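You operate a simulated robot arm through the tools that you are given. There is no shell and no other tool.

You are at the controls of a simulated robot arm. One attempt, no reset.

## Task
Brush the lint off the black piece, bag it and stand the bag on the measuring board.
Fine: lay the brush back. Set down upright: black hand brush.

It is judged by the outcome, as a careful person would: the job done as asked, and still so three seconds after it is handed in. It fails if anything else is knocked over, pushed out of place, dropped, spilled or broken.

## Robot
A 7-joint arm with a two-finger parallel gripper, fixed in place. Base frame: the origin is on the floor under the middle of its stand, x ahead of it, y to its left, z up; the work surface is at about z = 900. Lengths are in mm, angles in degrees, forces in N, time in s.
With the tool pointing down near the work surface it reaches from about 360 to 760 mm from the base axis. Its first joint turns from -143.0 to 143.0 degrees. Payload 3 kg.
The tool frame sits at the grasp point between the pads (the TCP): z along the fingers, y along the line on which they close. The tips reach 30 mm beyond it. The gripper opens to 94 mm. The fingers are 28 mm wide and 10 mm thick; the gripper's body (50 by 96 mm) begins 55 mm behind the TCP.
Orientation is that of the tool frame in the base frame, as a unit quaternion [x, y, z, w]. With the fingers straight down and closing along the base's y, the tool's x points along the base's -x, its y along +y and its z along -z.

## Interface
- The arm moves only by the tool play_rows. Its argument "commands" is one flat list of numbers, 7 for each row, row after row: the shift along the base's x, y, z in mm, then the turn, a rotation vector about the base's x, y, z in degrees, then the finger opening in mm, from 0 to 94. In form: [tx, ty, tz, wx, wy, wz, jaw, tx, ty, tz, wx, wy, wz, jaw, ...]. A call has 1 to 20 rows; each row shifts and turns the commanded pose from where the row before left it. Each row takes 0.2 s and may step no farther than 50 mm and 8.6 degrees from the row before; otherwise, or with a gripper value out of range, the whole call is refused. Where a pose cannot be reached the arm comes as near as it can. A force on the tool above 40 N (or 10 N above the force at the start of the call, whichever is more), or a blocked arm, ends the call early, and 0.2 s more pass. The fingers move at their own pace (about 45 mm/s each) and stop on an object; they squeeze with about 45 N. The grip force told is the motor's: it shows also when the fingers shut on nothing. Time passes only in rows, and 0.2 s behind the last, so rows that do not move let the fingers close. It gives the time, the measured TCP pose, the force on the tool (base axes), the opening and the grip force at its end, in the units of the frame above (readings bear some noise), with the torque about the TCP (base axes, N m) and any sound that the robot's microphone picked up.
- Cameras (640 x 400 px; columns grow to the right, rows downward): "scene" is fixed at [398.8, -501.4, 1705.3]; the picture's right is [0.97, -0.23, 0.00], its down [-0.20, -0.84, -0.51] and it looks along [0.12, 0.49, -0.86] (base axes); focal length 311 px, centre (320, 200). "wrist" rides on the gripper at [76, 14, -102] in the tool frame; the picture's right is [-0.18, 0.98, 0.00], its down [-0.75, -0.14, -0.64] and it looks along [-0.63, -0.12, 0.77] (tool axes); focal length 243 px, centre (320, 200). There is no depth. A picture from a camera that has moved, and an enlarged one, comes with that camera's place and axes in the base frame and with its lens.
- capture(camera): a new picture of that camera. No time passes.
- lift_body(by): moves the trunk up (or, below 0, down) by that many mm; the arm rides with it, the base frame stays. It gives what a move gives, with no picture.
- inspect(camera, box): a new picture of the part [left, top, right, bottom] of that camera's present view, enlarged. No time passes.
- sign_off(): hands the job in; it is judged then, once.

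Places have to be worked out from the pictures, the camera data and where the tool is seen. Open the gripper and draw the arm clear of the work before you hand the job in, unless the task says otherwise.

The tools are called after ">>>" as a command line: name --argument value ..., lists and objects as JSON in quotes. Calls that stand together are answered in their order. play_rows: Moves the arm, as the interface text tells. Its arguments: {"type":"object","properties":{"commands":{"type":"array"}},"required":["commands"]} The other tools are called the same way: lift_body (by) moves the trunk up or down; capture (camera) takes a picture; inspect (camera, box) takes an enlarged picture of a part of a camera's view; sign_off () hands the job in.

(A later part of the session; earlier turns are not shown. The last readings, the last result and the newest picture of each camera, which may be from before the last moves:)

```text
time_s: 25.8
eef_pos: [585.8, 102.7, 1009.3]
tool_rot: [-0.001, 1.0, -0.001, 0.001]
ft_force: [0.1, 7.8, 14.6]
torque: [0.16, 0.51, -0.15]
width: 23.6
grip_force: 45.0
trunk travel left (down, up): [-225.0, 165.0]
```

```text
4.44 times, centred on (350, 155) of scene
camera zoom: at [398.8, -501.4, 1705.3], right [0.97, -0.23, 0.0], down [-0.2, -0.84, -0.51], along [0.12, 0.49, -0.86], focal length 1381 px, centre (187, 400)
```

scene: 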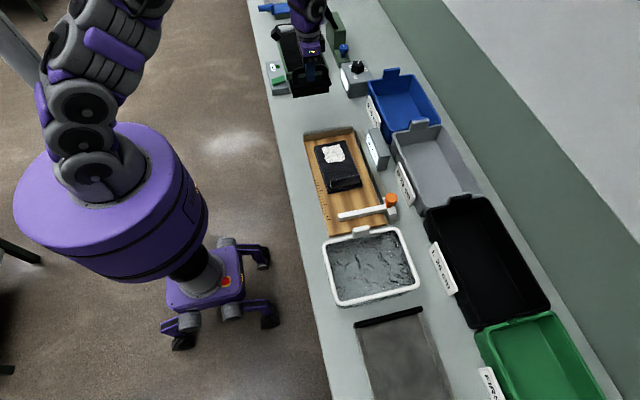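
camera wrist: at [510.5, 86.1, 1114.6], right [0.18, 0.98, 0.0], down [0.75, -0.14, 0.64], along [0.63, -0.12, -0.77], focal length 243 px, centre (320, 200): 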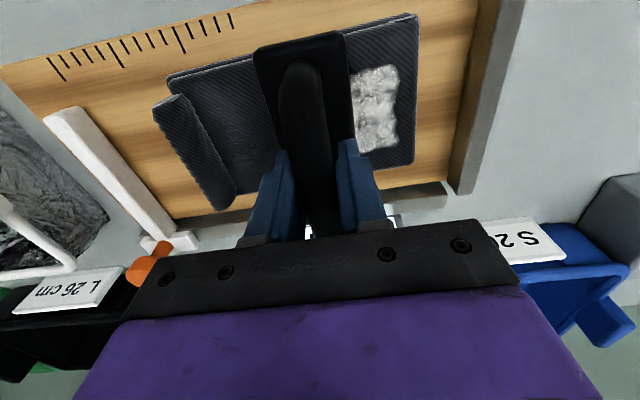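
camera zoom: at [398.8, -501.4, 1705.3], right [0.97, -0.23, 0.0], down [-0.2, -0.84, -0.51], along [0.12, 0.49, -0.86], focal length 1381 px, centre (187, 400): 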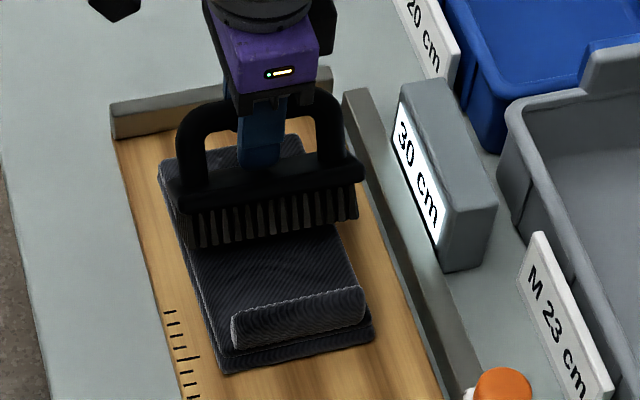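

Contact is good (about 16 N normal, 8 N drag, piece not moving). I continue the −y stroke.

>>> play_rows --commands '[0, -8, 0, 0, 0, 0, 0, 0, -8, 0, 0, 0, 0, 0, 0, -8, 0, 0, 0, 0, 0, 0, -8, 0, 0, 0, 0, 0]'

>>> inspect --camera "scene" --box '[300, 110, 400, 200]'

>>> capture --camera "wrist"

```text
time_s: 26.8
eef_pos: [585.9, 69.9, 1010.0]
tool_rot: [-0.001, 1.0, -0.001, 0.002]
ft_force: [0.6, 13.3, 30.6]
torque: [0.41, 0.24, -0.09]
width: 23.6
grip_force: 45.4
trunk travel left (down, up): [-225.0, 165.0]
```

```text
4.44 times, centred on (350, 155) of scene
camera zoom: at [398.8, -501.4, 1705.3], right [0.97, -0.23, 0.0], down [-0.2, -0.84, -0.51], along [0.12, 0.49, -0.86], focal length 1381 px, centre (187, 400)
```

zoom: 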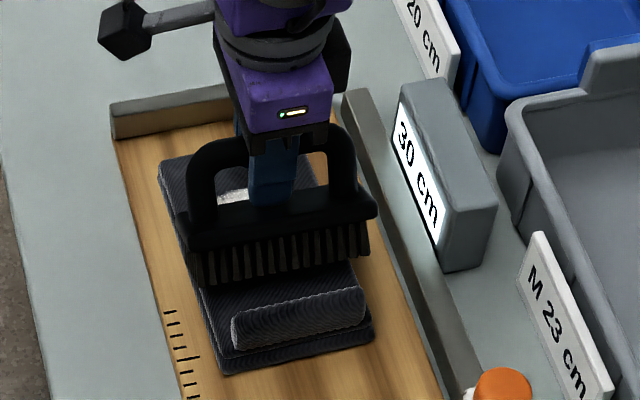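

```text
taken
camera wrist: at [509.7, 84.1, 1112.0], right [0.18, 0.98, 0.0], down [0.75, -0.14, 0.64], along [0.63, -0.12, -0.76], focal length 243 px, centre (320, 200)
```

wrist: 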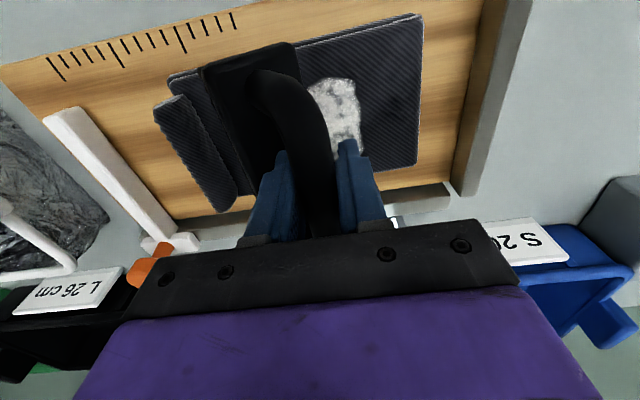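

The +y half of the lint is gone, but the brush has rolled roughly 20–25° about its bar (bristles toward −y). I lift it a little and look at the tilt to correct it by tilting the hand.

>>> play_rows --commands '[0, 0, 8, 0, 0, 0, 0, 0, 0, 12, 0, 0, 0, 0, 0, 0, 10, 0, 0, 0, 0, 0, 0, 0, 0, 0, 0, 0]'

>>> inspect --camera "scene" --box '[310, 110, 390, 170]'

>>> capture --camera "wrist"

```text
time_s: 27.8
eef_pos: [587.5, 71.1, 1037.2]
tool_rot: [-0.002, 1.0, -0.001, 0.0]
ft_force: [0.1, 0.3, -1.8]
torque: [0.03, 0.03, 0.0]
width: 23.7
grip_force: 44.8
trunk travel left (down, up): [-225.0, 165.0]
```

```text
6.67 times, centred on (350, 140) of scene
camera zoom: at [398.8, -501.4, 1705.3], right [0.97, -0.23, 0.0], down [-0.2, -0.84, -0.51], along [0.12, 0.49, -0.86], focal length 2071 px, centre (120, 600)
```

zoom: 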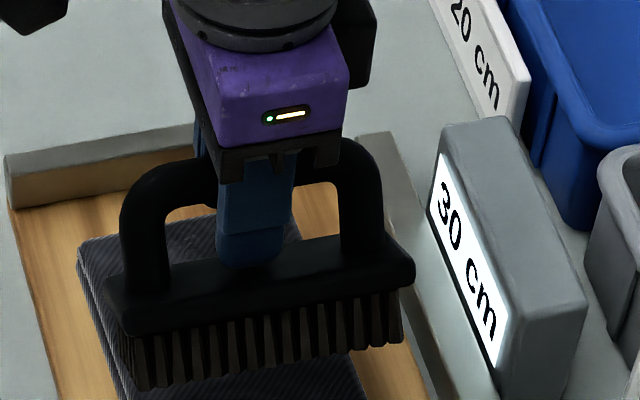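

```text
taken
camera wrist: at [510.8, 85.0, 1140.5], right [0.18, 0.98, 0.0], down [0.75, -0.14, 0.64], along [0.63, -0.12, -0.77], focal length 243 px, centre (320, 200)
```

wrist: 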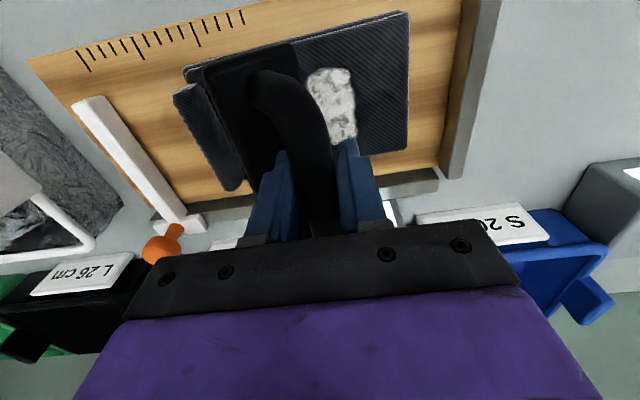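

From the visible bristle length I judge the roll at about 20°. I tilt the hand +20° about x so the brush is level again, then check.

>>> play_rows --commands '[0, 0, 0, 6.7, 0, 0, 0, 0, 0, 0, 6.7, 0, 0, 0, 0, 0, 0, 6.6, 0, 0, 0, 0, 0, 0, 0, 0, 0, 0]'

>>> inspect --camera "scene" --box '[310, 110, 390, 170]'

>>> capture --camera "wrist"

```text
time_s: 28.8
eef_pos: [586.4, 68.4, 1038.8]
tool_rot: [-0.001, 0.985, 0.174, 0.001]
ft_force: [0.3, 0.5, -2.5]
torque: [0.02, -0.02, 0.0]
width: 23.3
grip_force: 44.9
trunk travel left (down, up): [-225.0, 165.0]
```

```text
6.67 times, centred on (350, 140) of scene
camera zoom: at [398.8, -501.4, 1705.3], right [0.97, -0.23, 0.0], down [-0.2, -0.84, -0.51], along [0.12, 0.49, -0.86], focal length 2071 px, centre (120, 600)
```

zoom: 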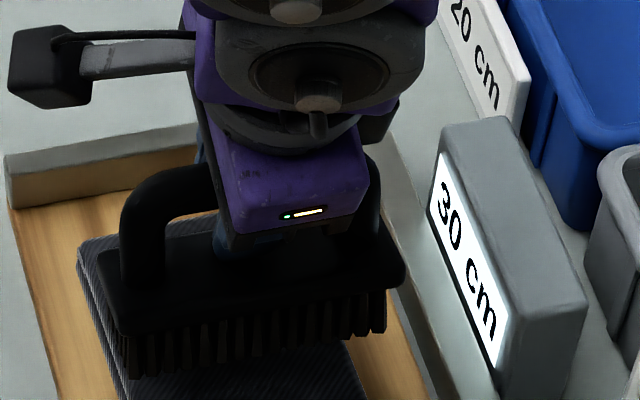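

```text
taken
camera wrist: at [510.9, 47.1, 1139.3], right [0.18, 0.92, 0.34], down [0.75, -0.35, 0.56], along [0.63, 0.15, -0.76], focal length 243 px, centre (320, 200)
```

wrist: 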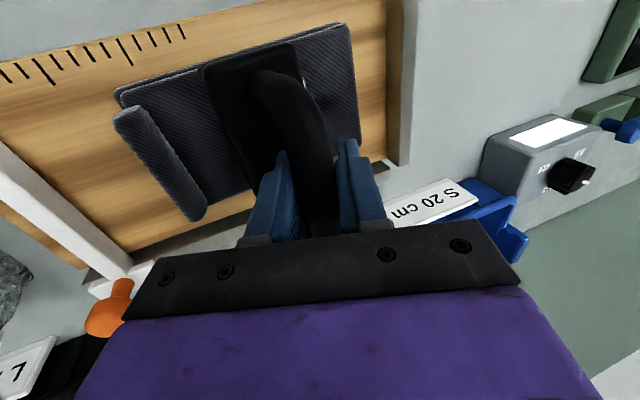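

The brush is level again. I lower it back toward the remaining lint (now y≈68–100) carefully, watching the force.

>>> play_rows --commands '[0, -5, -10, 0, 0, 0, 0, 0, -5, -10, 0, 0, 0, 0, 0, 0, -4, 0, 0, 0, 0, 0, 0, 0, 0, 0, 0, 0]'

```text
time_s: 29.8
eef_pos: [586.1, 57.9, 1014.7]
tool_rot: [0.0, 0.985, 0.174, -0.001]
ft_force: [0.2, -1.1, -1.5]
torque: [-0.01, 0.01, 0.0]
width: 23.5
grip_force: 45.3
trunk travel left (down, up): [-225.0, 165.0]
```

No contact yet; two more millimetres.

>>> play_rows --commands '[0, 0, -1, 0, 0, 0, 0, 0, 0, -1, 0, 0, 0, 0, 0, 0, 0, 0, 0, 0, 0]'

```text
time_s: 30.6
eef_pos: [586.8, 58.9, 1013.5]
tool_rot: [0.0, 0.985, 0.174, 0.0]
ft_force: [0.5, -0.2, 1.0]
torque: [0.0, -0.12, -0.02]
width: 23.6
grip_force: 44.9
trunk travel left (down, up): [-225.0, 165.0]
```

Light contact (≈3 N). I add about 0.8 mm and stroke +y to y≈118.

>>> play_rows --commands '[0, 8, -0.8, 0, 0, 0, 0, 0, 10, 0, 0, 0, 0, 0, 0, 10, 0, 0, 0, 0, 0, 0, 10, 0, 0, 0, 0, 0, 0, 10, 0, 0, 0, 0, 0, 0, 10, 0, 0, 0, 0, 0]'

>>> inspect --camera "scene" --box '[300, 110, 400, 200]'

>>> capture --camera "wrist"

```text
time_s: 32.0
eef_pos: [586.0, 113.9, 1013.3]
tool_rot: [-0.001, 0.985, 0.175, 0.001]
ft_force: [1.1, -6.8, 15.8]
torque: [-0.47, 0.07, 0.04]
width: 23.5
grip_force: 45.0
trunk travel left (down, up): [-225.0, 165.0]
```

```text
4.44 times, centred on (350, 155) of scene
camera zoom: at [398.8, -501.4, 1705.3], right [0.97, -0.23, 0.0], down [-0.2, -0.84, -0.51], along [0.12, 0.49, -0.86], focal length 1381 px, centre (187, 400)
```

zoom: 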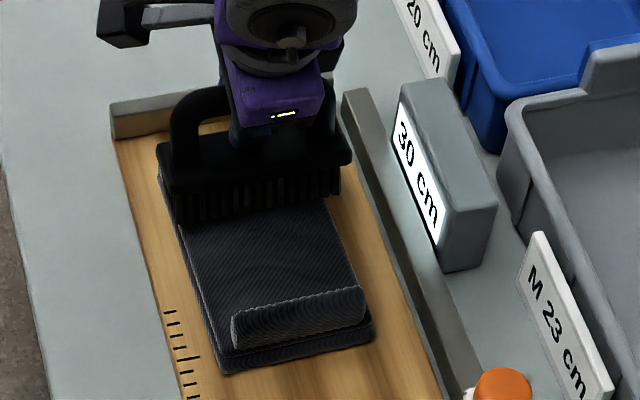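

```text
taken
camera wrist: at [510.0, 92.7, 1113.4], right [0.18, 0.92, 0.34], down [0.75, -0.35, 0.56], along [0.63, 0.15, -0.76], focal length 243 px, centre (320, 200)
```

wrist: 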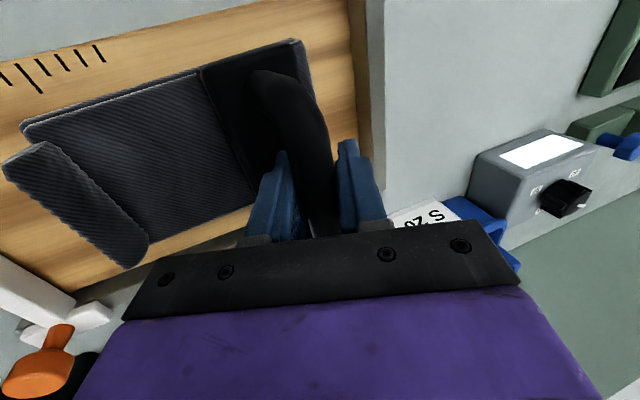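

The lint behind the brush is gone. I lift off to look at the whole piece.

>>> play_rows --commands '[0, 0, 10, 0, 0, 0, 0, 0, 0, 25, 0, 0, 0, 0, 0, 30, 30, 0, 0, 0, 0, 0, 40, 20, 0, 0, 0, 0, 0, 40, 0, 0, 0, 0, 0, 0, 0, 0, 0, 0, 0, 0]'

>>> inspect --camera "scene" --box '[300, 110, 400, 200]'

>>> capture --camera "wrist"

```text
time_s: 33.4
eef_pos: [586.9, 227.2, 1098.2]
tool_rot: [0.0, 0.985, 0.174, 0.0]
ft_force: [0.2, -0.1, -1.3]
torque: [0.01, 0.01, 0.03]
width: 23.3
grip_force: 44.5
trunk travel left (down, up): [-225.0, 165.0]
```

```text
4.44 times, centred on (350, 155) of scene
camera zoom: at [398.8, -501.4, 1705.3], right [0.97, -0.23, 0.0], down [-0.2, -0.84, -0.51], along [0.12, 0.49, -0.86], focal length 1381 px, centre (187, 400)
```

zoom: 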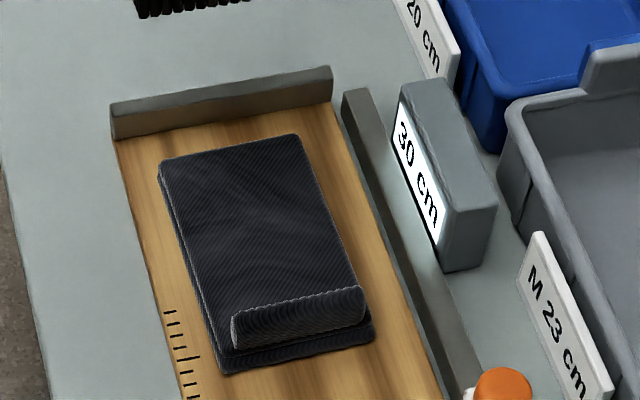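

```text
taken
camera wrist: at [511.0, 205.1, 1198.7], right [0.18, 0.92, 0.34], down [0.75, -0.35, 0.56], along [0.63, 0.15, -0.76], focal length 243 px, centre (320, 200)
```

wrist: 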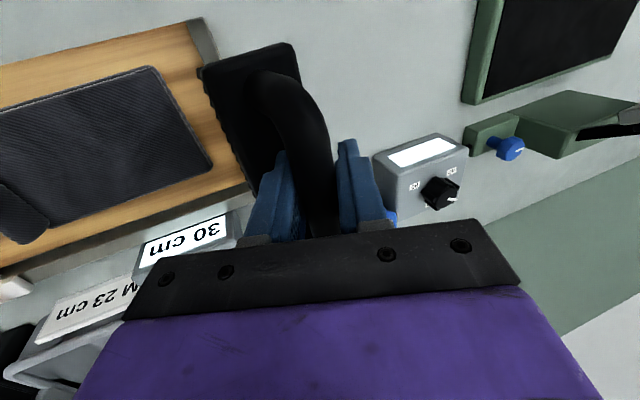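

All lint is off and the piece hasn't moved. I carry the brush back over its original place and check that it is level before setting it down.

>>> play_rows --commands '[-15, 43, 0, 0, 0, 0, 0, -15, 43, -20, 0, 0, 0, 0, 0, 0, -30, 0, 0, 0, 0, 0, 0, -20, 0, 0, 0, 0, 0, 0, 0, 0, 0, 0, 0]'

>>> inspect --camera "scene" --box '[280, 70, 360, 130]'

>>> capture --camera "wrist"

```text
time_s: 34.6
eef_pos: [556.6, 311.3, 1027.6]
tool_rot: [0.0, 0.985, 0.175, 0.001]
ft_force: [-0.2, 0.1, -1.9]
torque: [-0.01, 0.02, -0.01]
width: 23.3
grip_force: 44.6
trunk travel left (down, up): [-225.0, 165.0]
```

```text
6.67 times, centred on (320, 100) of scene
camera zoom: at [398.8, -501.4, 1705.3], right [0.97, -0.23, 0.0], down [-0.2, -0.84, -0.51], along [0.12, 0.49, -0.86], focal length 2071 px, centre (320, 867)
```

zoom: 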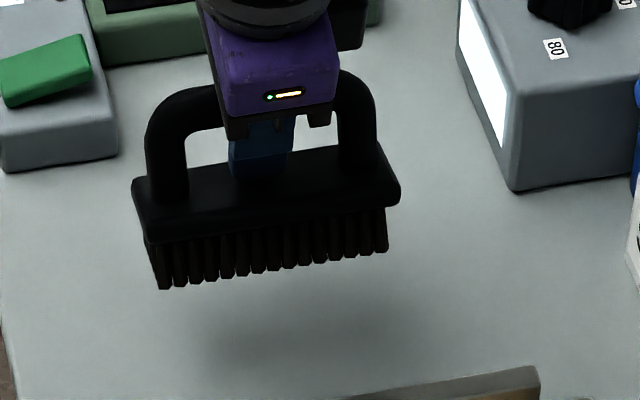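

```text
taken
camera wrist: at [480.9, 290.6, 1128.1], right [0.18, 0.92, 0.34], down [0.75, -0.35, 0.56], along [0.63, 0.15, -0.76], focal length 243 px, centre (320, 200)
```

wrist: 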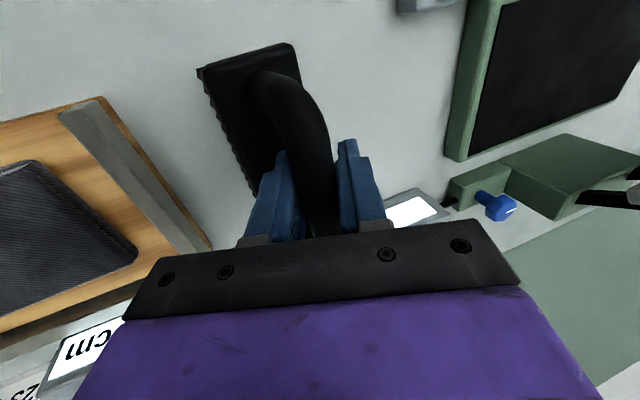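

Comparing the block corners in the wrist picture with the hand geometry, the brush is rolled about 31° relative to the hand, so I tilt the hand 11° more to make the brush truly level, then check.

>>> play_rows --commands '[0, 2, 0, 5.5, 0, 0, 0, 0, 2, 0, 5.5, 0, 0, 0, 0, 0, 0, 0, 0, 0, 0]'

>>> inspect --camera "scene" --box '[280, 70, 360, 130]'

>>> capture --camera "wrist"

```text
time_s: 35.4
eef_pos: [556.7, 316.5, 1026.2]
tool_rot: [0.0, 0.963, 0.268, 0.0]
ft_force: [-0.4, 0.3, -1.7]
torque: [0.0, -0.01, -0.01]
width: 23.7
grip_force: 45.2
trunk travel left (down, up): [-225.0, 165.0]
```

```text
6.67 times, centred on (320, 100) of scene
camera zoom: at [398.8, -501.4, 1705.3], right [0.97, -0.23, 0.0], down [-0.2, -0.84, -0.51], along [0.12, 0.49, -0.86], focal length 2071 px, centre (320, 867)
```

zoom: 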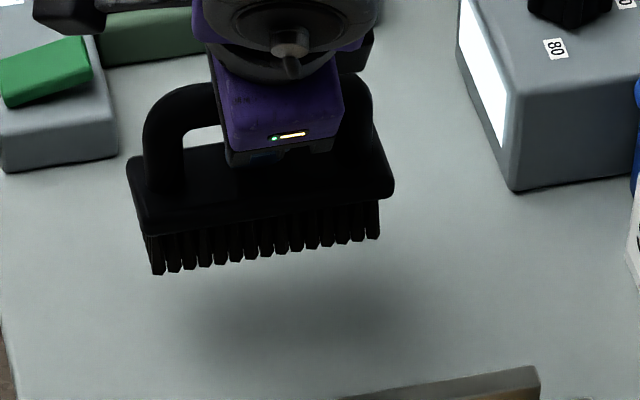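

```text
taken
camera wrist: at [480.7, 275.3, 1122.1], right [0.18, 0.84, 0.51], down [0.75, -0.45, 0.48], along [0.63, 0.29, -0.72], focal length 243 px, centre (320, 200)
```

wrist: 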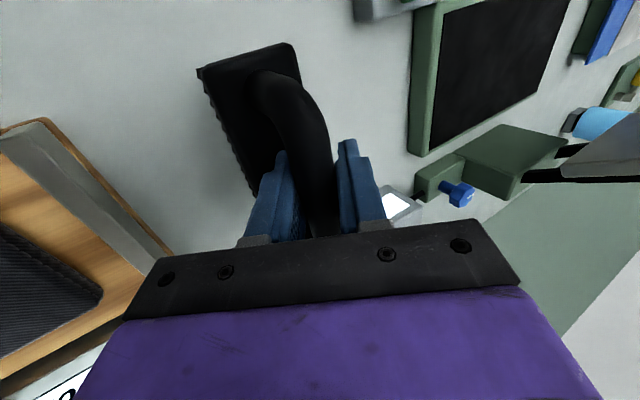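

The brush now looks level. I lower it to just above the table and then ease down to contact.

>>> play_rows --commands '[0, 0, -15, 0, 0, 0, 0, 0, 0, -15, 0, 0, 0, 0, 0, 0, -10, 0, 0, 0, 0, 0, 0, -4, 0, 0, 0, 0, 0, 0, 0, 0, 0, 0, 0]'

>>> inspect --camera "scene" --box '[280, 70, 360, 130]'

```text
time_s: 36.6
eef_pos: [555.0, 318.5, 983.1]
tool_rot: [0.001, 0.964, 0.267, 0.0]
ft_force: [0.5, 0.1, -1.6]
torque: [0.0, -0.02, 0.01]
width: 23.5
grip_force: 45.3
trunk travel left (down, up): [-225.0, 165.0]
```

```text
6.67 times, centred on (320, 100) of scene
camera zoom: at [398.8, -501.4, 1705.3], right [0.97, -0.23, 0.0], down [-0.2, -0.84, -0.51], along [0.12, 0.49, -0.86], focal length 2071 px, centre (320, 867)
```

zoom: 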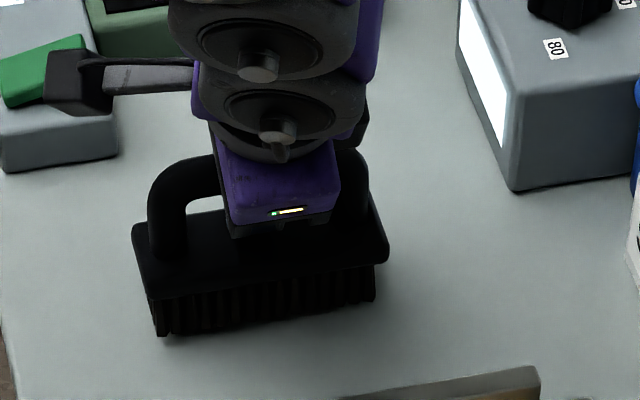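

Still roughly 10 mm above the table. I go down 6 mm and then in 2 mm steps.

>>> play_rows --commands '[0, -1, -4, 0, 0, 0, 0, 0, 0, -3, 0, 0, 0, 0, 0, 0, 0, 0, 0, 0, 0]'

```text
time_s: 37.4
eef_pos: [556.3, 315.3, 975.3]
tool_rot: [0.0, 0.964, 0.266, 0.001]
ft_force: [-0.9, 0.2, -1.4]
torque: [0.01, -0.05, 0.01]
width: 23.3
grip_force: 45.1
trunk travel left (down, up): [-225.0, 165.0]
```

>>> play_rows --commands '[0, 0, -2, 0, 0, 0, 0, 0, 0, 0, 0, 0, 0, 0]'

>>> inspect --camera "scene" --box '[280, 70, 360, 130]'

```text
time_s: 38.0
eef_pos: [558.0, 316.4, 974.7]
tool_rot: [0.0, 0.964, 0.267, 0.001]
ft_force: [-0.2, -0.3, 8.4]
torque: [0.05, -0.05, 0.01]
width: 23.7
grip_force: 44.7
trunk travel left (down, up): [-225.0, 165.0]
```

```text
6.67 times, centred on (320, 100) of scene
camera zoom: at [398.8, -501.4, 1705.3], right [0.97, -0.23, 0.0], down [-0.2, -0.84, -0.51], along [0.12, 0.49, -0.86], focal length 2071 px, centre (320, 867)
```

zoom: 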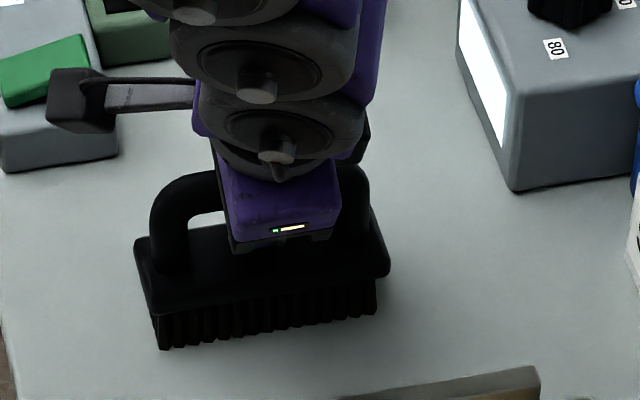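

The brush stands on the table at its original spot (contact ≈10 N). I open while backing off along the tilted finger axis so the lower finger doesn't push on the block.

>>> play_rows --commands '[0, -2.5, 4, 0, 0, 0, 36, 0, -4, 7, 0, 0, 0, 46, 0, -6, 10, 0, 0, 0, 50, 0, -8, 13, 0, 0, 0, 50, 0, -10, 17, 0, 0, 0, 50, 0, -10, 17, 0, 0, 0, 60, 0, -10, 17, 0, 0, 0, 94]'

>>> inspect --camera "scene" --box '[280, 70, 360, 130]'

```text
time_s: 39.6
eef_pos: [555.7, 265.2, 1060.0]
tool_rot: [0.0, 0.964, 0.267, 0.0]
ft_force: [-0.3, 1.2, -0.5]
torque: [0.01, -0.02, -0.01]
width: 93.8
grip_force: 0.9
trunk travel left (down, up): [-225.0, 165.0]
```

```text
6.67 times, centred on (320, 100) of scene
camera zoom: at [398.8, -501.4, 1705.3], right [0.97, -0.23, 0.0], down [-0.2, -0.84, -0.51], along [0.12, 0.49, -0.86], focal length 2071 px, centre (320, 867)
```

zoom: 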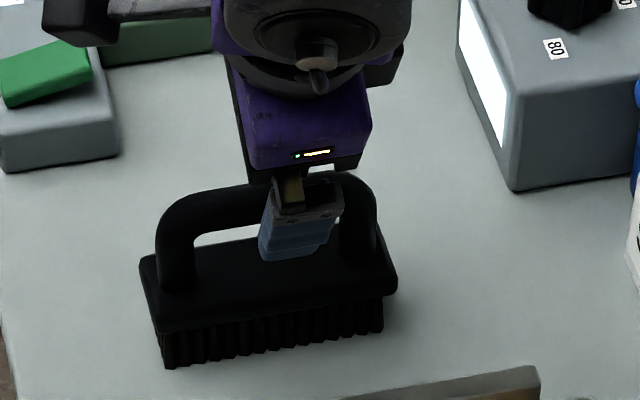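

The brush stands upright at its place (within about 10 mm). I raise the hand clear and turn it back to pointing straight down, then head toward the piece.

>>> play_rows --commands '[0, -20, 20, -7.8, 0, 0, 94, 0, -30, 15, -7.8, 0, 0, 94, 0, -40, 0, -7.7, 0, 0, 94, 0, -45, 0, -7.7, 0, 0, 94, 0, -45, 0, 0, 0, 0, 94, 0, 0, 0, 0, 0, 0, 94]'

>>> inspect --camera "scene" --box '[270, 70, 400, 200]'

>>> capture --camera "wrist"

```text
time_s: 41.0
eef_pos: [556.5, 82.9, 1094.4]
tool_rot: [-0.002, 1.0, 0.0, 0.0]
ft_force: [-1.1, 0.2, 1.0]
torque: [0.02, -0.01, 0.01]
width: 94.1
grip_force: 0.1
trunk travel left (down, up): [-225.0, 165.0]
```

```text
3.08 times, centred on (335, 135) of scene
camera zoom: at [398.8, -501.4, 1705.3], right [0.97, -0.23, 0.0], down [-0.2, -0.84, -0.51], along [0.12, 0.49, -0.86], focal length 956 px, centre (274, 400)
```

zoom: 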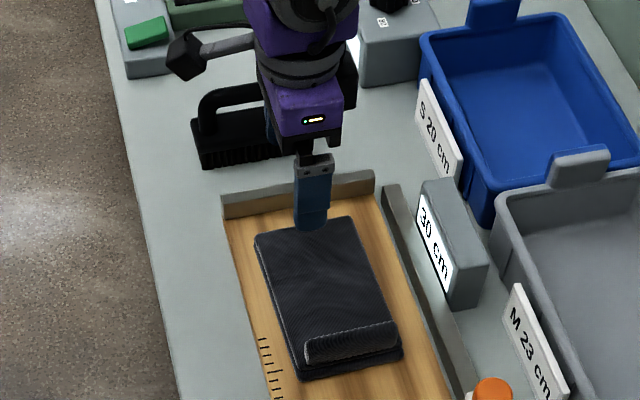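

```text
taken
camera wrist: at [480.9, 97.6, 1195.9], right [0.18, 0.98, 0.0], down [0.75, -0.14, 0.64], along [0.63, -0.12, -0.77], focal length 243 px, centre (320, 200)
```

wrist: 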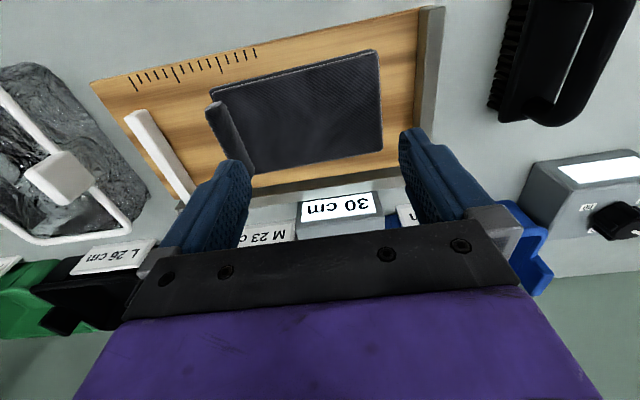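

The piece is clean. I go above its raised roll (about x 590, y −12) for a measurement.

>>> play_rows --commands '[11, -32, -14, 0, 0, 0, 94, 11, -32, -15, 0, 0, 0, 94, 11, -31, -15, 0, 0, 0, 94, 0, 0, 0, 0, 0, 0, 94]'

>>> capture --camera "wrist"

>>> inspect --camera "wrist" --box '[240, 0, 440, 190]'

>>> inspect --camera "scene" --box '[310, 130, 390, 210]'

```text
time_s: 42.0
eef_pos: [588.6, -9.4, 1049.8]
tool_rot: [-0.001, 1.0, 0.0, 0.0]
ft_force: [0.4, 0.8, 0.0]
torque: [0.0, 0.01, 0.01]
width: 94.0
grip_force: 0.1
trunk travel left (down, up): [-225.0, 165.0]
```

```text
taken
camera wrist: at [512.3, 4.4, 1151.7], right [0.18, 0.98, 0.0], down [0.75, -0.14, 0.64], along [0.63, -0.12, -0.77], focal length 243 px, centre (320, 200)
```

wrist: 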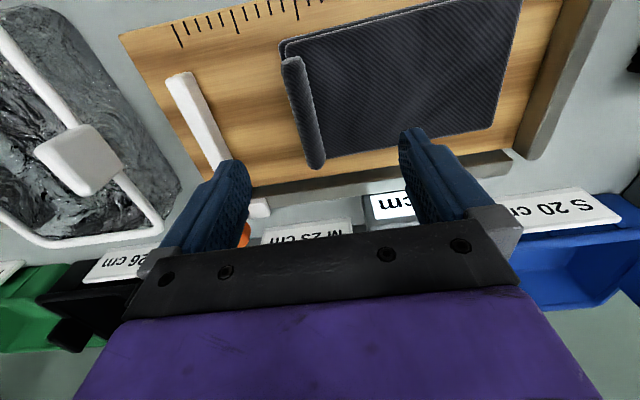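

```text
2.11 times, centred on (340, 95) of wrist
camera zoom: at [512.3, 4.4, 1151.7], right [0.18, 0.98, 0.0], down [0.75, -0.14, 0.64], along [0.63, -0.12, -0.77], focal length 511 px, centre (278, 421)
```

zoom: 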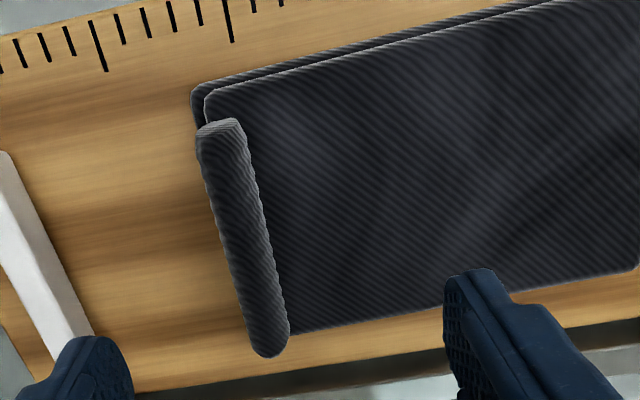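

```text
5.00 times, centred on (350, 170) of scene
camera zoom: at [398.8, -501.4, 1705.3], right [0.97, -0.23, 0.0], down [-0.2, -0.84, -0.51], along [0.12, 0.49, -0.86], focal length 1553 px, centre (170, 350)
```

zoom: 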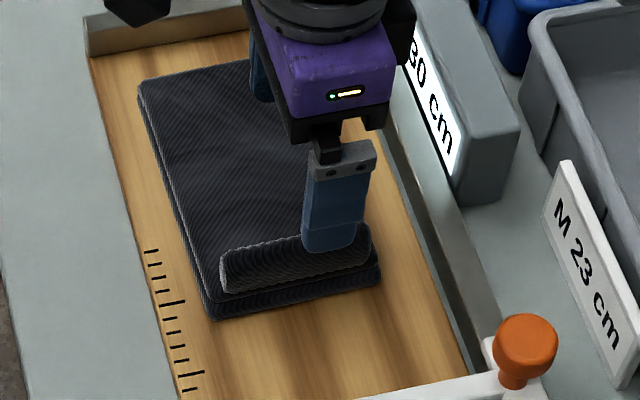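

The roll (ridge) runs along x from about 540 to 637, centred at y≈−22, about 20 mm wide, sitting on the ~936 mm piece top (ridge top ≈956). I move down to TCP z≈970 over it, with the tips just above the piece's surface.

>>> play_rows --commands '[0, -12, -20, 0, 0, 0, 70, 0, 0, -20, 0, 0, 0, 60, 0, 0, -20, 0, 0, 0, 60, 0, 0, -15, 0, 0, 0, 60, 0, 0, -4, 0, 0, 0, 60, 0, 0, 0, 0, 0, 0, 60]'

>>> capture --camera "wrist"

>>> inspect --camera "scene" --box '[310, 130, 390, 210]'

```text
time_s: 43.4
eef_pos: [588.7, -20.3, 970.6]
tool_rot: [-0.001, 1.0, 0.0, 0.0]
ft_force: [0.1, 0.1, -0.6]
torque: [0.0, 0.02, 0.01]
width: 59.9
grip_force: 0.1
trunk travel left (down, up): [-225.0, 165.0]
```

```text
taken
camera wrist: at [513.1, -7.4, 1072.7], right [0.18, 0.98, 0.0], down [0.75, -0.14, 0.64], along [0.63, -0.12, -0.77], focal length 243 px, centre (320, 200)
```

wrist: 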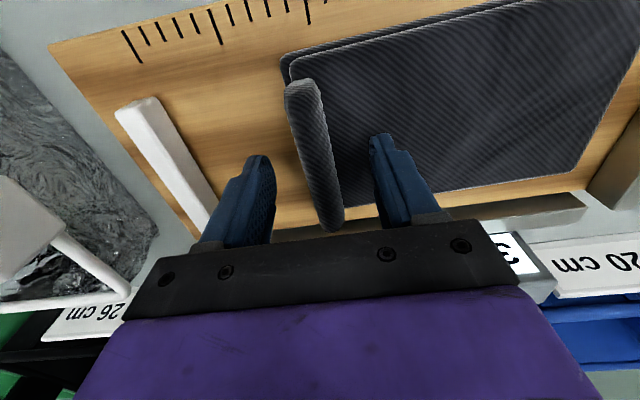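

```text
5.00 times, centred on (350, 170) of scene
camera zoom: at [398.8, -501.4, 1705.3], right [0.97, -0.23, 0.0], down [-0.2, -0.84, -0.51], along [0.12, 0.49, -0.86], focal length 1553 px, centre (170, 350)
```

zoom: 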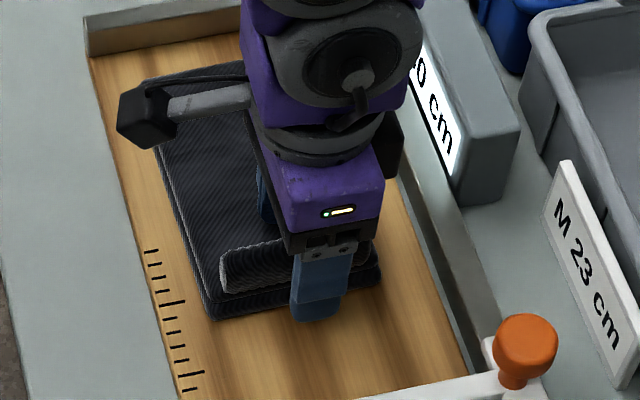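

The ridge is centred between the fingers. I close on it.

>>> play_rows --commands '[0, 0, 0, 0, 0, 0, 30, 0, 0, 0, 0, 0, 0, 10, 0, 0, 0, 0, 0, 0, 0, 0, 0, 0, 0, 0, 0, 0, 0, 0, 0, 0, 0, 0, 0, 0, 0, 0, 0, 0, 0, 0]'

>>> capture --camera "wrist"

```text
time_s: 44.8
eef_pos: [589.4, -21.2, 972.0]
tool_rot: [-0.001, 1.0, 0.0, 0.0]
ft_force: [0.2, -0.2, 0.8]
torque: [-0.01, 0.08, 0.08]
width: 19.7
grip_force: 44.7
trunk travel left (down, up): [-225.0, 165.0]
```

```text
taken
camera wrist: at [513.0, -7.6, 1072.9], right [0.18, 0.98, 0.0], down [0.75, -0.14, 0.64], along [0.63, -0.12, -0.77], focal length 243 px, centre (320, 200)
```

wrist: 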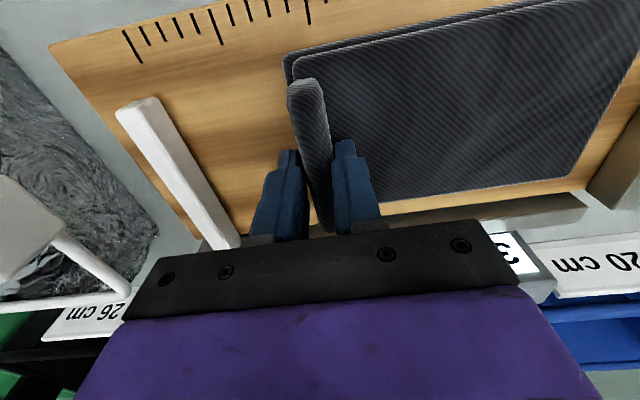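

Gripped at 19.7 mm. I lift slowly and see how the piece hangs.

>>> play_rows --commands '[0, 0, 5, 0, 0, 0, 0, 0, 0, 10, 0, 0, 0, 0, 0, 0, 10, 0, 0, 0, 0, 0, 0, 10, 0, 0, 0, 0, 0, 0, 0, 0, 0, 0, 0]'

>>> capture --camera "wrist"

>>> inspect --camera "scene" --box '[300, 110, 400, 210]'

```text
time_s: 46.0
eef_pos: [589.4, -21.1, 1006.8]
tool_rot: [-0.001, 1.0, -0.001, 0.0]
ft_force: [-0.1, -0.6, -1.5]
torque: [-0.04, 0.02, -0.01]
width: 15.8
grip_force: 45.4
trunk travel left (down, up): [-225.0, 165.0]
```

```text
taken
camera wrist: at [513.8, -7.2, 1107.8], right [0.18, 0.98, 0.0], down [0.75, -0.14, 0.64], along [0.63, -0.12, -0.77], focal length 243 px, centre (320, 200)
```

wrist: 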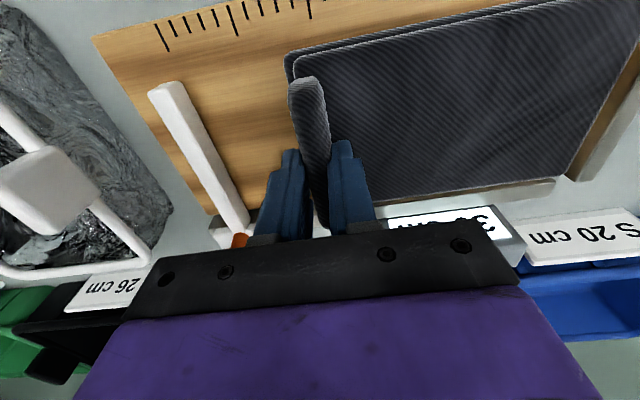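

```text
4.00 times, centred on (350, 160) of scene
camera zoom: at [398.8, -501.4, 1705.3], right [0.97, -0.23, 0.0], down [-0.2, -0.84, -0.51], along [0.12, 0.49, -0.86], focal length 1242 px, centre (200, 360)
```

zoom: 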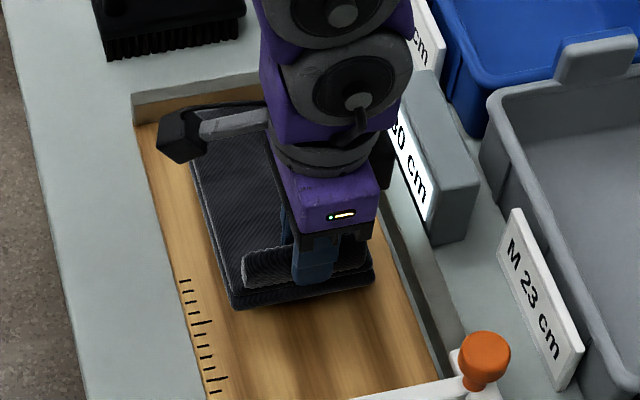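

The piece came up level with the hand, but the width dropped to 15.8 mm; I check whether it is slipping.

>>> play_rows --commands '[0, 0, 0, 0, 0, 0, 0, 0, 0, 0, 0, 0, 0, 0, 0, 0, 0, 0, 0, 0, 0, 0, 0, 0, 0, 0, 0, 0]'

>>> inspect --camera "wrist" --box '[220, 60, 440, 260]'

```text
time_s: 47.0
eef_pos: [590.1, -20.7, 1005.0]
tool_rot: [0.0, 1.0, 0.0, 0.001]
ft_force: [-0.7, 0.0, -0.6]
torque: [-0.08, -0.01, 0.0]
width: 15.8
grip_force: 45.0
trunk travel left (down, up): [-225.0, 165.0]
```

```text
2.00 times, centred on (330, 160) of wrist
camera zoom: at [513.7, -7.3, 1107.8], right [0.18, 0.98, 0.0], down [0.75, -0.14, 0.64], along [0.63, -0.12, -0.77], focal length 485 px, centre (300, 280)
```

zoom: 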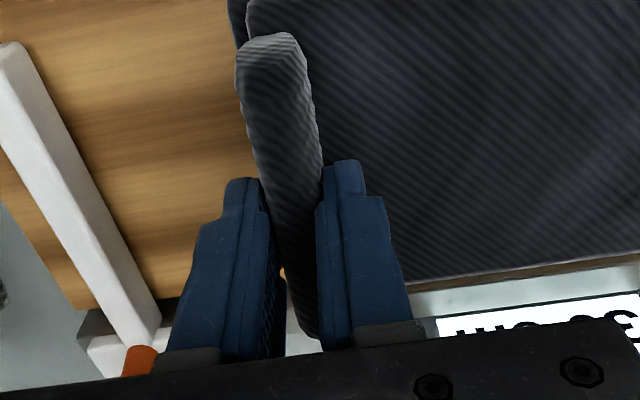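

The grip is stable at 15.8 mm. I raise the piece to clear height, then carry it toward the bag while turning it 90° clockwise so its length lies along x, matching the bag's long side.

>>> play_rows --commands '[0, 0, 15, 0, 0, 0, 0, 0, 0, 20, 0, 0, 0, 0, 0, 0, 20, 0, 0, 0, 0, 0, 0, 20, 0, 0, 0, 0, 0, 0, 20, 0, 0, 0, 0, 0, 0, 0, 0, 0, 0, 0]'

>>> capture --camera "wrist"

>>> capture --camera "scene"

```text
time_s: 48.4
eef_pos: [589.3, -21.6, 1100.3]
tool_rot: [0.0, 1.0, 0.0, 0.001]
ft_force: [-0.7, -0.2, -2.2]
torque: [-0.1, -0.03, 0.04]
width: 15.9
grip_force: 45.2
trunk travel left (down, up): [-225.0, 165.0]
```

```text
taken
camera wrist: at [513.7, -7.4, 1202.5], right [0.18, 0.98, 0.0], down [0.75, -0.14, 0.64], along [0.63, -0.12, -0.77], focal length 243 px, centre (320, 200)
```

wrist: 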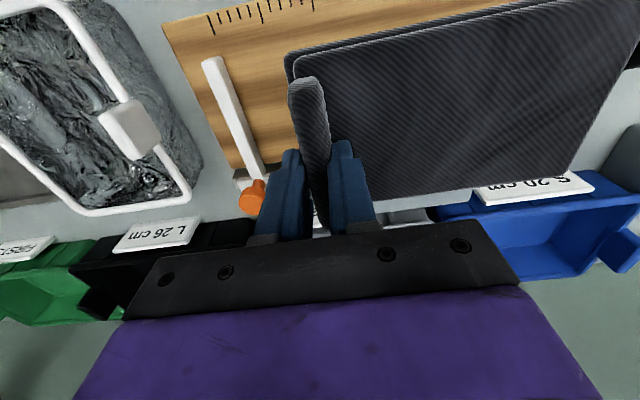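

```text
taken
```

scene: 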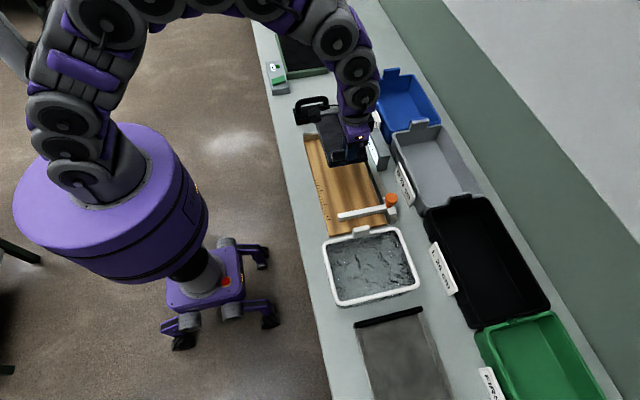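

The piece is held level. Now I carry it over the bag while turning it −90° about z.

>>> play_rows --commands '[-7, -24, 0, 0, 0, -8.18, 0, -7, -24, 0, 0, 0, -8.18, 0, -7, -24, 0, 0, 0, -8.18, 0, -7, -24, 0, 0, 0, -8.18, 0, -7, -24, 0, 0, 0, -8.18, 0, -7, -24, 0, 0, 0, -8.18, 0, -7, -24, 0, 0, 0, -8.18, 0, -7, -24, 0, 0, 0, -8.18, 0, -7, -24, 0, 0, 0, -8.18, 0, -7, -24, 0, 0, 0, -8.18, 0, -7, -21, 0, 0, 0, -8.2, 0, 0, 0, 0, 0, 0, 0, 0]'

>>> capture --camera "wrist"

>>> inspect --camera "scene" --box '[290, 160, 450, 330]'

```text
time_s: 51.0
eef_pos: [512.6, -285.6, 1101.0]
tool_rot: [0.707, 0.707, -0.001, 0.0]
ft_force: [0.2, 0.0, -1.0]
torque: [0.02, 0.04, -0.03]
width: 15.8
grip_force: 45.1
trunk travel left (down, up): [-225.0, 165.0]
```

```text
taken
camera wrist: at [528.0, -209.4, 1203.0], right [0.98, -0.18, 0.0], down [-0.14, -0.75, 0.64], along [-0.12, -0.63, -0.77], focal length 243 px, centre (320, 200)
```

wrist: 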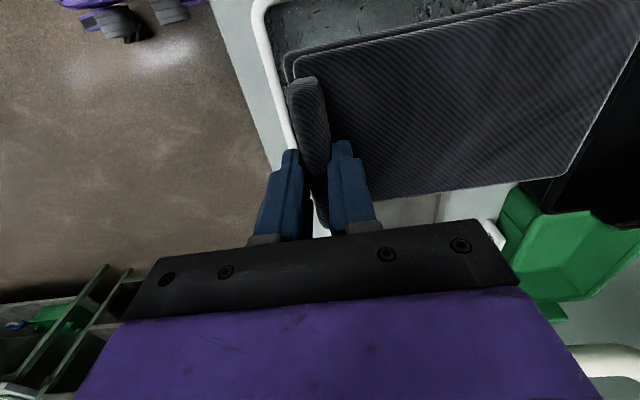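

```text
2.35 times, centred on (370, 245) of scene
camera zoom: at [398.8, -501.4, 1705.3], right [0.97, -0.23, 0.0], down [-0.2, -0.84, -0.51], along [0.12, 0.49, -0.86], focal length 731 px, centre (202, 94)
```

zoom: 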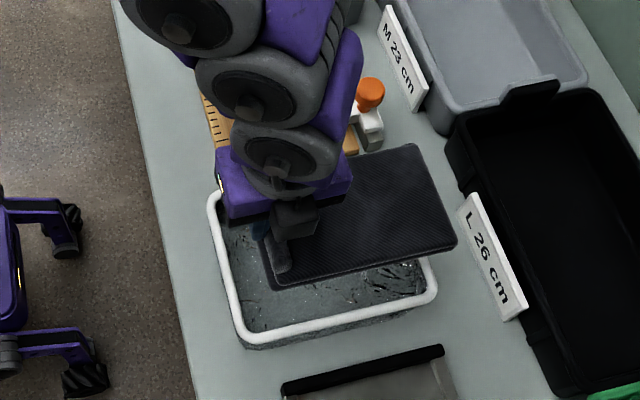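

The piece is over the bag. I enlarge the wrist view to place the bag's rim relative to the piece accurately.

>>> inspect --camera "wrist" --box '[200, 0, 400, 125]'

>>> inspect --camera "wrist" --box '[200, 100, 400, 225]'

>>> inspect --camera "scene" --box '[330, 200, 430, 320]'

```text
3.20 times, centred on (300, 62) of wrist
camera zoom: at [528.0, -209.4, 1203.0], right [0.98, -0.18, 0.0], down [-0.14, -0.75, 0.64], along [-0.12, -0.63, -0.77], focal length 776 px, centre (384, 640)
```

zoom: 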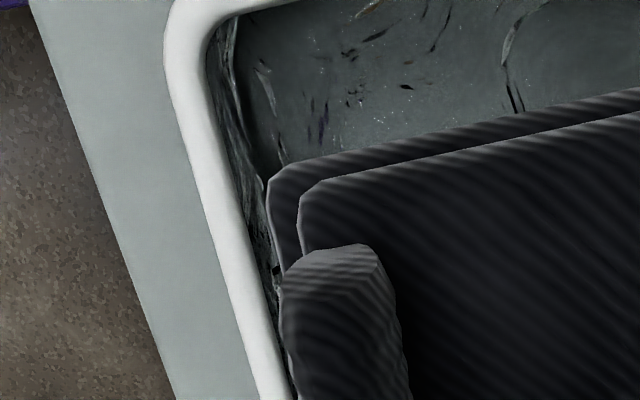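

```text
3.20 times, centred on (300, 162) of wrist
camera zoom: at [528.0, -209.4, 1203.0], right [0.98, -0.18, 0.0], down [-0.14, -0.75, 0.64], along [-0.12, -0.63, -0.77], focal length 776 px, centre (384, 320)
```

zoom: 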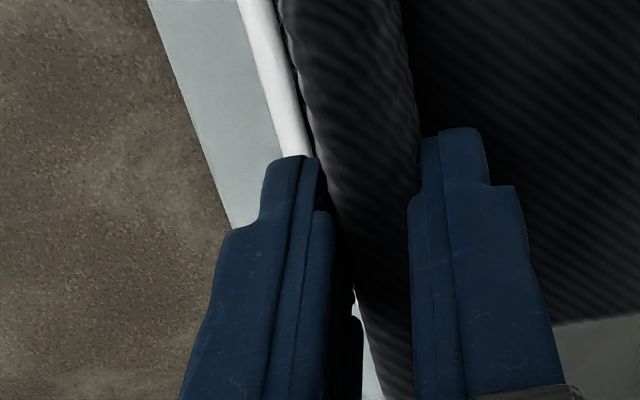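

```text
3.33 times, centred on (380, 260) of scene
camera zoom: at [398.8, -501.4, 1705.3], right [0.97, -0.23, 0.0], down [-0.2, -0.84, -0.51], along [0.12, 0.49, -0.86], focal length 1035 px, centre (120, 0)
```

zoom: 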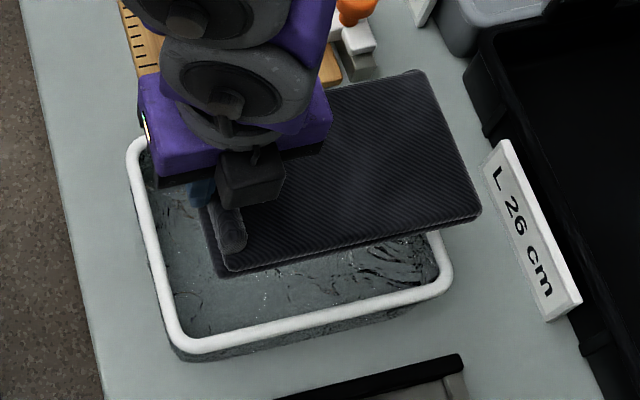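

Rim measurements: inner −x edge at x≈480.7, inner +x edge ≈670–673, so the 176 mm piece plus the outer finger fits with about 3 mm at each end if the TCP is at x≈502. I align, lower to just above the rim and look again.

>>> play_rows --commands '[-5, 2, -20, 0, 0, 0, 0, -5.5, 1, -20, 0, 0, 0, 0, 0, 0, -20, 0, 0, 0, 0, 0, 0, -16, 0, 0, 0, 0, 0, 0, 0, 0, 0, 0, 0]'

>>> capture --camera "wrist"

>>> inspect --camera "wrist" --box '[220, 40, 380, 240]'

>>> inspect --camera "scene" --box '[320, 200, 440, 320]'

```text
time_s: 52.2
eef_pos: [502.2, -281.1, 1024.7]
tool_rot: [0.706, 0.708, -0.001, -0.001]
ft_force: [0.4, 0.6, -0.8]
torque: [0.0, 0.08, -0.01]
width: 16.1
grip_force: 45.0
trunk travel left (down, up): [-225.0, 165.0]
```

```text
taken
camera wrist: at [516.5, -205.1, 1127.2], right [0.98, -0.18, 0.0], down [-0.14, -0.75, 0.64], along [-0.12, -0.63, -0.77], focal length 243 px, centre (320, 200)
```

wrist: 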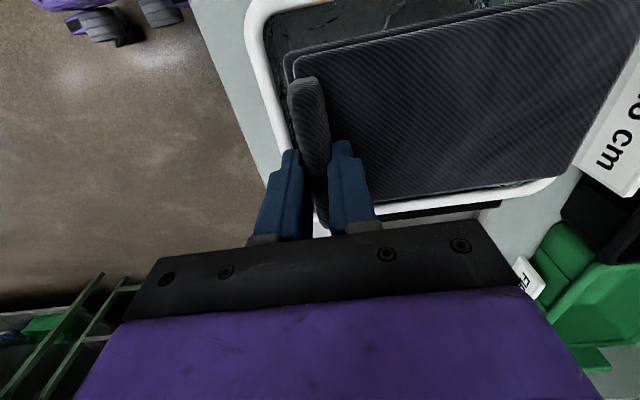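

```text
2.00 times, centred on (300, 140) of wrist
camera zoom: at [516.5, -205.1, 1127.2], right [0.98, -0.18, 0.0], down [-0.14, -0.75, 0.64], along [-0.12, -0.63, -0.77], focal length 485 px, centre (360, 320)
```

zoom: 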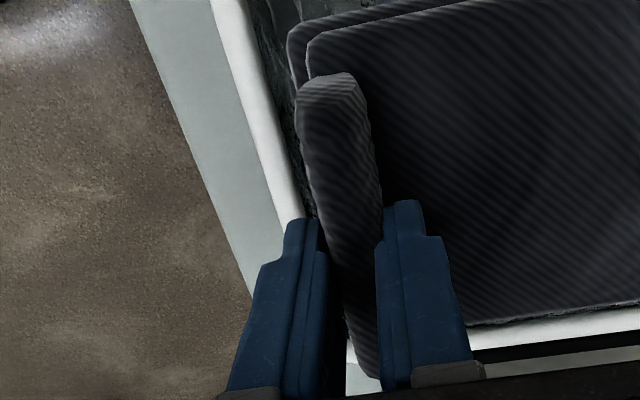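

```text
3.33 times, centred on (380, 260) of scene
camera zoom: at [398.8, -501.4, 1705.3], right [0.97, -0.23, 0.0], down [-0.2, -0.84, -0.51], along [0.12, 0.49, -0.86], focal length 1035 px, centre (120, 0)
```

zoom: 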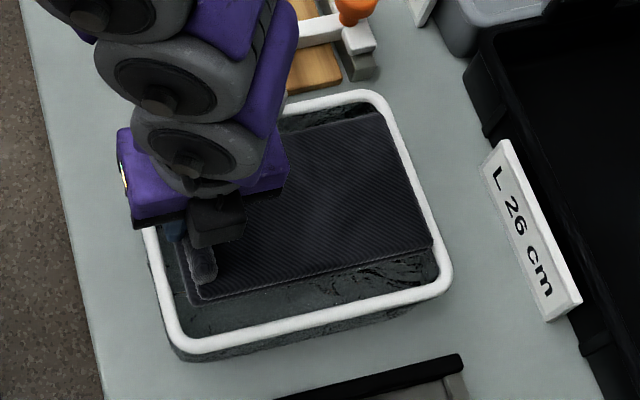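

Both ends look like they clear the rim by a few millimetres. I lower the piece into the bag in small steps, watching the force.

>>> play_rows --commands '[0.5, 0, -8, 0, 0, 0, 0, 0, 0, -8, 0, 0, 0, 0, 0, 0, -8, 0, 0, 0, 0, 0, 0, 0, 0, 0, 0, 0]'

>>> inspect --camera "wrist" --box '[220, 40, 380, 240]'

>>> inspect --camera "scene" --box '[320, 200, 440, 320]'

```text
time_s: 53.2
eef_pos: [502.4, -281.8, 1001.6]
tool_rot: [0.706, 0.708, 0.0, 0.0]
ft_force: [-0.3, -0.6, -0.9]
torque: [-0.02, 0.06, 0.01]
width: 16.2
grip_force: 44.9
trunk travel left (down, up): [-225.0, 165.0]
```

```text
2.00 times, centred on (300, 140) of wrist
camera zoom: at [517.0, -204.7, 1103.1], right [0.98, -0.18, 0.0], down [-0.14, -0.75, 0.64], along [-0.12, -0.63, -0.77], focal length 485 px, centre (360, 320)
```

zoom: 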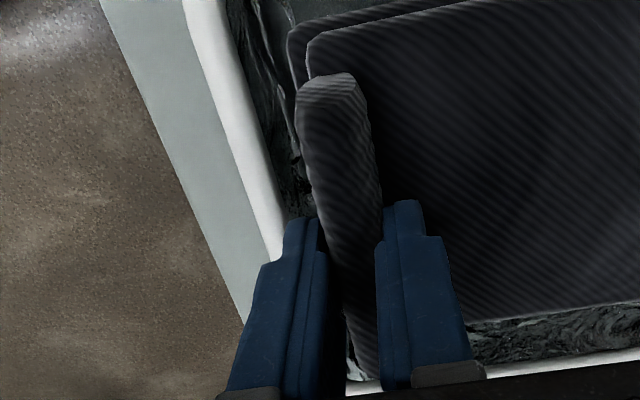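

```text
3.33 times, centred on (380, 260) of scene
camera zoom: at [398.8, -501.4, 1705.3], right [0.97, -0.23, 0.0], down [-0.2, -0.84, -0.51], along [0.12, 0.49, -0.86], focal length 1035 px, centre (120, 0)
```

zoom: 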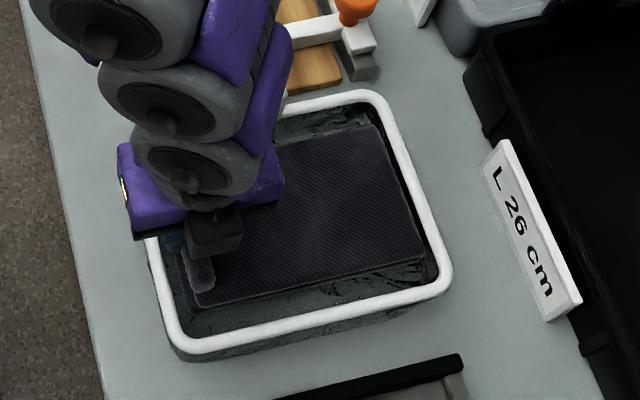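

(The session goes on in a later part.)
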